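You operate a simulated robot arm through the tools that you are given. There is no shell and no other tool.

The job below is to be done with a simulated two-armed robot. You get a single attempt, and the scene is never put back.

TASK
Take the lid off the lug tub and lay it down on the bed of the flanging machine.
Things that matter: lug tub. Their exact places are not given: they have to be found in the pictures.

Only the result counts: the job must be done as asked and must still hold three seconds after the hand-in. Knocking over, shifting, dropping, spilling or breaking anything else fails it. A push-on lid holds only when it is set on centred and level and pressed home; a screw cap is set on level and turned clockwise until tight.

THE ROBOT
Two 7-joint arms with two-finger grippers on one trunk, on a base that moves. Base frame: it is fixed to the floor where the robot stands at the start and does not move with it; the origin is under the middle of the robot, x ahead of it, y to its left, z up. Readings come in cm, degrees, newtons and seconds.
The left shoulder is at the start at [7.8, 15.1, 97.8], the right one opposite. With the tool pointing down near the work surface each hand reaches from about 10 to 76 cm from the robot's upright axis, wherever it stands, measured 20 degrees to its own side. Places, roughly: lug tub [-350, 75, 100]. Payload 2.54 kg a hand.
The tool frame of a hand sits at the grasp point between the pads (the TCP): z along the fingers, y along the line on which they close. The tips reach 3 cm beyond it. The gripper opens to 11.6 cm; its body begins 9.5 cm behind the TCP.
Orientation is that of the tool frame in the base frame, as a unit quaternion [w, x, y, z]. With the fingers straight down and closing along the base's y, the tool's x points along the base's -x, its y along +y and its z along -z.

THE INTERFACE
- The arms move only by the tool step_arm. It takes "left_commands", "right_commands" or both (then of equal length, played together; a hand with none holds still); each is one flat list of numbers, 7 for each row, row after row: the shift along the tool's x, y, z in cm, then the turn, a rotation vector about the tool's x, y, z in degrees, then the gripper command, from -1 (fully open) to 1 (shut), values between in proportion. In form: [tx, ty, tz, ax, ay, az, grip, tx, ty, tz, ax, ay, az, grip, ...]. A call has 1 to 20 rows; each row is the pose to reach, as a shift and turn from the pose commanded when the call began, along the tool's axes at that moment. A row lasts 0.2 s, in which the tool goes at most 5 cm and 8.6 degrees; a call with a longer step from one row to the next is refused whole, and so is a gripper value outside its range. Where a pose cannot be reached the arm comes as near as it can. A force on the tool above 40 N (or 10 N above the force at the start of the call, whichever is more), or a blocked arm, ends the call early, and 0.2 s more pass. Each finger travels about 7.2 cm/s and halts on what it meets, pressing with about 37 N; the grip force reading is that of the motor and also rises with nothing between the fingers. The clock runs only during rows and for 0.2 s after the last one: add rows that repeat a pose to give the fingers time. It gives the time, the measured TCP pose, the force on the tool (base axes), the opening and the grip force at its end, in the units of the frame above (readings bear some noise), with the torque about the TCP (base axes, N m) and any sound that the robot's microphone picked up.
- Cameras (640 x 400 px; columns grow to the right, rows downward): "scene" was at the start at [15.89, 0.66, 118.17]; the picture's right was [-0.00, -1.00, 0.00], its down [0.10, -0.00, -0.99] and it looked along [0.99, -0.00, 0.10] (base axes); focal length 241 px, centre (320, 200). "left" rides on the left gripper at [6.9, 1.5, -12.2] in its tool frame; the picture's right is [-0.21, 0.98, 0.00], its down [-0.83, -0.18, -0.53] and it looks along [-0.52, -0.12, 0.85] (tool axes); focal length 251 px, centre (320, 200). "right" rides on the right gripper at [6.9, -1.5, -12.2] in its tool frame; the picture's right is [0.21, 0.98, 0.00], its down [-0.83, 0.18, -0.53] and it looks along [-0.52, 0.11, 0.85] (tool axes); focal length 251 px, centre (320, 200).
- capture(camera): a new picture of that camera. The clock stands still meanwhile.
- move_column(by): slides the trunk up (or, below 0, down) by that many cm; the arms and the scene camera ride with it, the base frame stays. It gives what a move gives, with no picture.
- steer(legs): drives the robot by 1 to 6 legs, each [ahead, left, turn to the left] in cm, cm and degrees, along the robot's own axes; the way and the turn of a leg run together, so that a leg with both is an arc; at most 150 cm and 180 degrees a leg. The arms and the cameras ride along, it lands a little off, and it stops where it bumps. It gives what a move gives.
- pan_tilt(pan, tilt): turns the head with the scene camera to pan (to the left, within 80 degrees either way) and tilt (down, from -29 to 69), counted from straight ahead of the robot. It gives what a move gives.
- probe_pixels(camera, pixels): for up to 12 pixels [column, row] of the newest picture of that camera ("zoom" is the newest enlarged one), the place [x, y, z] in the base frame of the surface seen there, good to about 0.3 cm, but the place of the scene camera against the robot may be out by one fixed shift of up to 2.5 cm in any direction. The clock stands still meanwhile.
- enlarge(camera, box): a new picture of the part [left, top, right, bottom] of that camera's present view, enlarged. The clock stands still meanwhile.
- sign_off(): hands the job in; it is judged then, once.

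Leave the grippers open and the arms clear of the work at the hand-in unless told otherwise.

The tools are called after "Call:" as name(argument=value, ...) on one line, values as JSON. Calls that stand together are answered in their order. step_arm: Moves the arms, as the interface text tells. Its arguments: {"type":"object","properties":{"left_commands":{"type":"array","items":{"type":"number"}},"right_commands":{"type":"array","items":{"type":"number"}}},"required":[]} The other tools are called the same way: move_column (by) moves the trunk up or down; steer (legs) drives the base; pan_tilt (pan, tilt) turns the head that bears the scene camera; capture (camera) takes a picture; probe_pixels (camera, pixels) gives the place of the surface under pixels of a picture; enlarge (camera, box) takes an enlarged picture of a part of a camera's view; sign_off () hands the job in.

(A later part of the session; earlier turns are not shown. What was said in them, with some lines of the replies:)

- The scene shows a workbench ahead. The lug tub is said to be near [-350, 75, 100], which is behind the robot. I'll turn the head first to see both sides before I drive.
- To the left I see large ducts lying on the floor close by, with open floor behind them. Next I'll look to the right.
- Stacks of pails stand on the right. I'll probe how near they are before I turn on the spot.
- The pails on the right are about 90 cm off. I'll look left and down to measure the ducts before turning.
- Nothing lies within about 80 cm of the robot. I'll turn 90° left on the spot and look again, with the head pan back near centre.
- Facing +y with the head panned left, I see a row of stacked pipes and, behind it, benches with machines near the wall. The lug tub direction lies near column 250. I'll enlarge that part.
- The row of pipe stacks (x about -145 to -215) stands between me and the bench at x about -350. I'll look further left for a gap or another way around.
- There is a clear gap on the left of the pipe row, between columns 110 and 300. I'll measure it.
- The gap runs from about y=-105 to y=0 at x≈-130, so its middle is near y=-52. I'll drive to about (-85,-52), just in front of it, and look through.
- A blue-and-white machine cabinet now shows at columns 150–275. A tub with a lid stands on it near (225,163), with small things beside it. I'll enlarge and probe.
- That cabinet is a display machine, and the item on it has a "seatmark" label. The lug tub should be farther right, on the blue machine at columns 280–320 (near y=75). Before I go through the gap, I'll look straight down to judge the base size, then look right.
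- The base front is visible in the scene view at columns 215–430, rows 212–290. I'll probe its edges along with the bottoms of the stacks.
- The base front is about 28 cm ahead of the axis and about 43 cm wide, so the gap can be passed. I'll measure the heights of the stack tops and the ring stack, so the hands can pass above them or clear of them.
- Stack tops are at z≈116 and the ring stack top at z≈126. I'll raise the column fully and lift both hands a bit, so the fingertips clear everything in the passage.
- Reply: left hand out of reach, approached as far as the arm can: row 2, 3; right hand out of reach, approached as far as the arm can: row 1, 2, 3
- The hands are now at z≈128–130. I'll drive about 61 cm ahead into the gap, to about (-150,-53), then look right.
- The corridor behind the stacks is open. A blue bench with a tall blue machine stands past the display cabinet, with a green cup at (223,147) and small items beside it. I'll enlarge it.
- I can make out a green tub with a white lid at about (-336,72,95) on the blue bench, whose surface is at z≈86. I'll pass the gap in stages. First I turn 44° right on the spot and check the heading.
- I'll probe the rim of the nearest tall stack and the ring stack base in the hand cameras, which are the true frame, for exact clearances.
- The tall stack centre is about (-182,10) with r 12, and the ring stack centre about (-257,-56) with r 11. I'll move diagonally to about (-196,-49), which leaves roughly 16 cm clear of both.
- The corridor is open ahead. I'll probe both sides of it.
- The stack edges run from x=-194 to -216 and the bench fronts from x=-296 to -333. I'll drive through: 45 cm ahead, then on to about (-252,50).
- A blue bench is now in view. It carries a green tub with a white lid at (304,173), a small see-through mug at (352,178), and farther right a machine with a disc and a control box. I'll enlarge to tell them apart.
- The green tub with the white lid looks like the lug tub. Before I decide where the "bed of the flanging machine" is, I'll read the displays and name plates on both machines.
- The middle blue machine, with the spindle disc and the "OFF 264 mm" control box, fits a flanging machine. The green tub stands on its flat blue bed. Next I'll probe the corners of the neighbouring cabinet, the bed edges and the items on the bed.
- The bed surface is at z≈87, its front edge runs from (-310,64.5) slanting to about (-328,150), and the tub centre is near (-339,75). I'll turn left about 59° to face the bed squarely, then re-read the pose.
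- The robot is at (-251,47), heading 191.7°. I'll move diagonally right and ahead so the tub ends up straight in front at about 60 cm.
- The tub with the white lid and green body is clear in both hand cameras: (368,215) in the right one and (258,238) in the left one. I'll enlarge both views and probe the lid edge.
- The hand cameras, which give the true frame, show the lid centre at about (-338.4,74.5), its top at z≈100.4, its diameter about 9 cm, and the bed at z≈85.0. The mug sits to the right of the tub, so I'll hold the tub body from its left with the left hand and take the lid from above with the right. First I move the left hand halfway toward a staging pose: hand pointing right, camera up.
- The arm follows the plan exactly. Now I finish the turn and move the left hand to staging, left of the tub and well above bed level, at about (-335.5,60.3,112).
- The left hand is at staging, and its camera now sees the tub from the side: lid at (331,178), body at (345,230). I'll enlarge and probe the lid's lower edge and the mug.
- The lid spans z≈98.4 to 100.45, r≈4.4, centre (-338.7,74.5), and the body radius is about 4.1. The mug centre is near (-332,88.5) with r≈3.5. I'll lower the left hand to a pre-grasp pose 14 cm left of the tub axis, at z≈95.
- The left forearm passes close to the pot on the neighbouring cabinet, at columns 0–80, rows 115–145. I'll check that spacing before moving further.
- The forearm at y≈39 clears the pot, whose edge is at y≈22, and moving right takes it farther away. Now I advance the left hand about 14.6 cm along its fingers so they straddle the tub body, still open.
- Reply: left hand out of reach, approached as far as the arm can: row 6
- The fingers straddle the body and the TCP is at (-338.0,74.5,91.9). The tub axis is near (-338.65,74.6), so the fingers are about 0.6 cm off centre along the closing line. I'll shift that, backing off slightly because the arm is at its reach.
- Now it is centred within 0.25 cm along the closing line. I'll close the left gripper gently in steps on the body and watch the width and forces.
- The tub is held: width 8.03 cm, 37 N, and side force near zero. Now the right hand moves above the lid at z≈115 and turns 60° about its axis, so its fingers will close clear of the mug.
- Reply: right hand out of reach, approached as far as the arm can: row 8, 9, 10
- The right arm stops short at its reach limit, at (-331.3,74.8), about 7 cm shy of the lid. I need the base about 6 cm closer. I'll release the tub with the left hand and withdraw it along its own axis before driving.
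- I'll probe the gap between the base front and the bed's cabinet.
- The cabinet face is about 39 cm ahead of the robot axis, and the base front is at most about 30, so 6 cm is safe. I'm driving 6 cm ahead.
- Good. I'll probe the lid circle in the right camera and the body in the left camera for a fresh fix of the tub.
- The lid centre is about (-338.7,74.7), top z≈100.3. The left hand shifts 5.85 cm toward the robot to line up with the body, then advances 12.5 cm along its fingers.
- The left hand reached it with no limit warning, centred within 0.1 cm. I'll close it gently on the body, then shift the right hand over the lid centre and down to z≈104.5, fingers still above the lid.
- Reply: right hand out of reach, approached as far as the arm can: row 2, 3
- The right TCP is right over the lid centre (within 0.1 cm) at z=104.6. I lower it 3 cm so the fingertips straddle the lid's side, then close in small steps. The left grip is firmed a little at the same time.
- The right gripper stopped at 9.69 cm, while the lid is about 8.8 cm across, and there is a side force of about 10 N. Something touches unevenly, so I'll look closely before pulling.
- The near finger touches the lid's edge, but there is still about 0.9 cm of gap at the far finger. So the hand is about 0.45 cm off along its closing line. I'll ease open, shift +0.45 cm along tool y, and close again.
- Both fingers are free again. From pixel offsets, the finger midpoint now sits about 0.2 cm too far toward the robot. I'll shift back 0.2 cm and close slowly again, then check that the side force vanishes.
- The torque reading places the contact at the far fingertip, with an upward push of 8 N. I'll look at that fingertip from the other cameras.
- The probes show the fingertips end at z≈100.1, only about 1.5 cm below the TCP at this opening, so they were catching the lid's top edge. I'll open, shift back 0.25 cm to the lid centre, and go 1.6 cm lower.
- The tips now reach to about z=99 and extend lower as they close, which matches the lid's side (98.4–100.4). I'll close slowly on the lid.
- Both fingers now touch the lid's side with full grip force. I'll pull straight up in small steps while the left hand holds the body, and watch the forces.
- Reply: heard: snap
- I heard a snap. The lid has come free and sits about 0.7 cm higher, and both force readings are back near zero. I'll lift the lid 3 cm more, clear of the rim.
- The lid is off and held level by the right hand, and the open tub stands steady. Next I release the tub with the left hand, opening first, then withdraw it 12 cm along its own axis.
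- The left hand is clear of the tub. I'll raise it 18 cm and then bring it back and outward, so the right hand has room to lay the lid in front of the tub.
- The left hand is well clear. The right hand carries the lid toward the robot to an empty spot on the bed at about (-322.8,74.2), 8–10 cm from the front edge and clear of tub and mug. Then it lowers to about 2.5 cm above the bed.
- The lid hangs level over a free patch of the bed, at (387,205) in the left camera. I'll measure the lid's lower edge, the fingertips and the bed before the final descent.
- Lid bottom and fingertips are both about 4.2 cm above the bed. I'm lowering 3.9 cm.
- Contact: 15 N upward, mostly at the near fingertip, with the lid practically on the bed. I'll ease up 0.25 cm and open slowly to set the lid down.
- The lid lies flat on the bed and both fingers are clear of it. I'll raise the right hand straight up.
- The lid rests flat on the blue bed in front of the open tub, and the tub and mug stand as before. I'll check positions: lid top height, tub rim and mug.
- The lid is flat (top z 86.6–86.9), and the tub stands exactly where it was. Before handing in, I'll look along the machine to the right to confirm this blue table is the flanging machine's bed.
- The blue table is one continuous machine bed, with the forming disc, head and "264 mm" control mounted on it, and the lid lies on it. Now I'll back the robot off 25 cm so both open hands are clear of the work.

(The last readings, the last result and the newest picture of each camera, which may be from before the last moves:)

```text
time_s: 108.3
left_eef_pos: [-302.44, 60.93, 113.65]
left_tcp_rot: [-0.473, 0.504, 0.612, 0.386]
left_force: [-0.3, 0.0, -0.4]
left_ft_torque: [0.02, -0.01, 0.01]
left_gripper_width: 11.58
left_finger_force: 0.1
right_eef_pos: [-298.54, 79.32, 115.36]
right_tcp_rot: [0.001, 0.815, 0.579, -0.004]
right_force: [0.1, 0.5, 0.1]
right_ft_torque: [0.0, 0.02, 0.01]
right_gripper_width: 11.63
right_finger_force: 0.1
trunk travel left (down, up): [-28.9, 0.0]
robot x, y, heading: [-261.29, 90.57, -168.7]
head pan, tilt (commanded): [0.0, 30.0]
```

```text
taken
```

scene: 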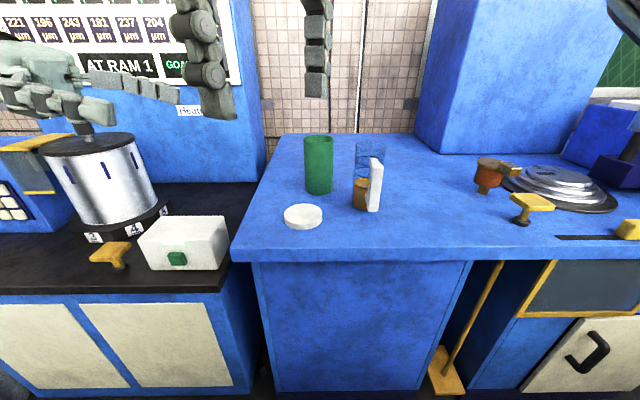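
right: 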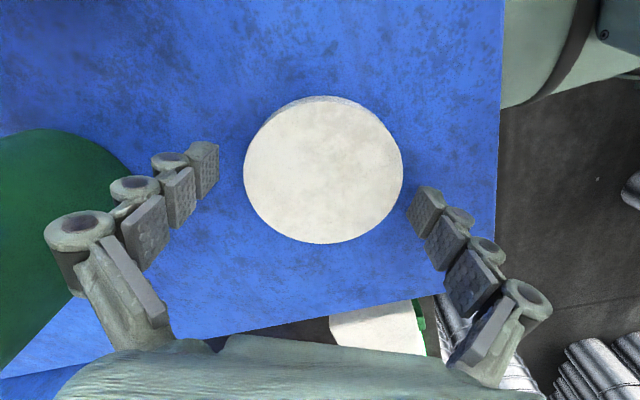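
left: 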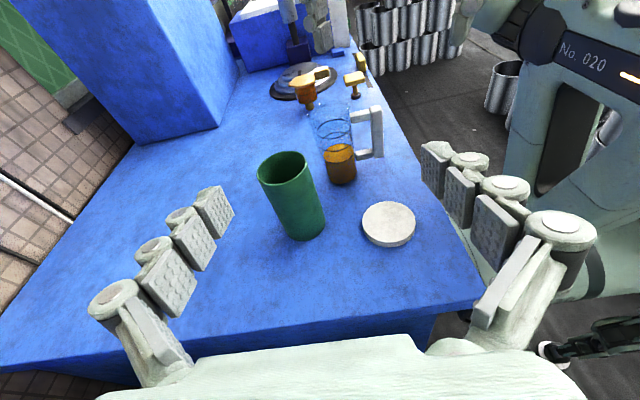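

The open green tub stands upright and the white lid lies flat on the blue bed at (303,215). The mug, the pot and everything else are undisturbed. Both grippers are open and the arms are clear, so I'm handing the job in.

Call:
sign_off()

```text
The job is handed in.
```

The lid is off the lug tub and lies flat on the blue machine bed, about 8 cm in from the front edge. I have handed the job in.

- **Removal:** I held the tub body with the left hand and pulled the lid straight up with the right. It came off with a snap.
- **Other items:** By the camera readings the tub is upright where it stood before. The mug, the pot and the other items look undisturbed.
- **Hand-in state:** Both grippers are open, and I backed the robot 25 cm away from the bed.

**Flanging machine not confirmed:** I found no name plate saying "flanging machine". I took it to be the blue table the tub stands on, because it carries a forming disc and a control box reading "OFF 264 mm". If the task meant a different machine, the lid is in the wrong place.
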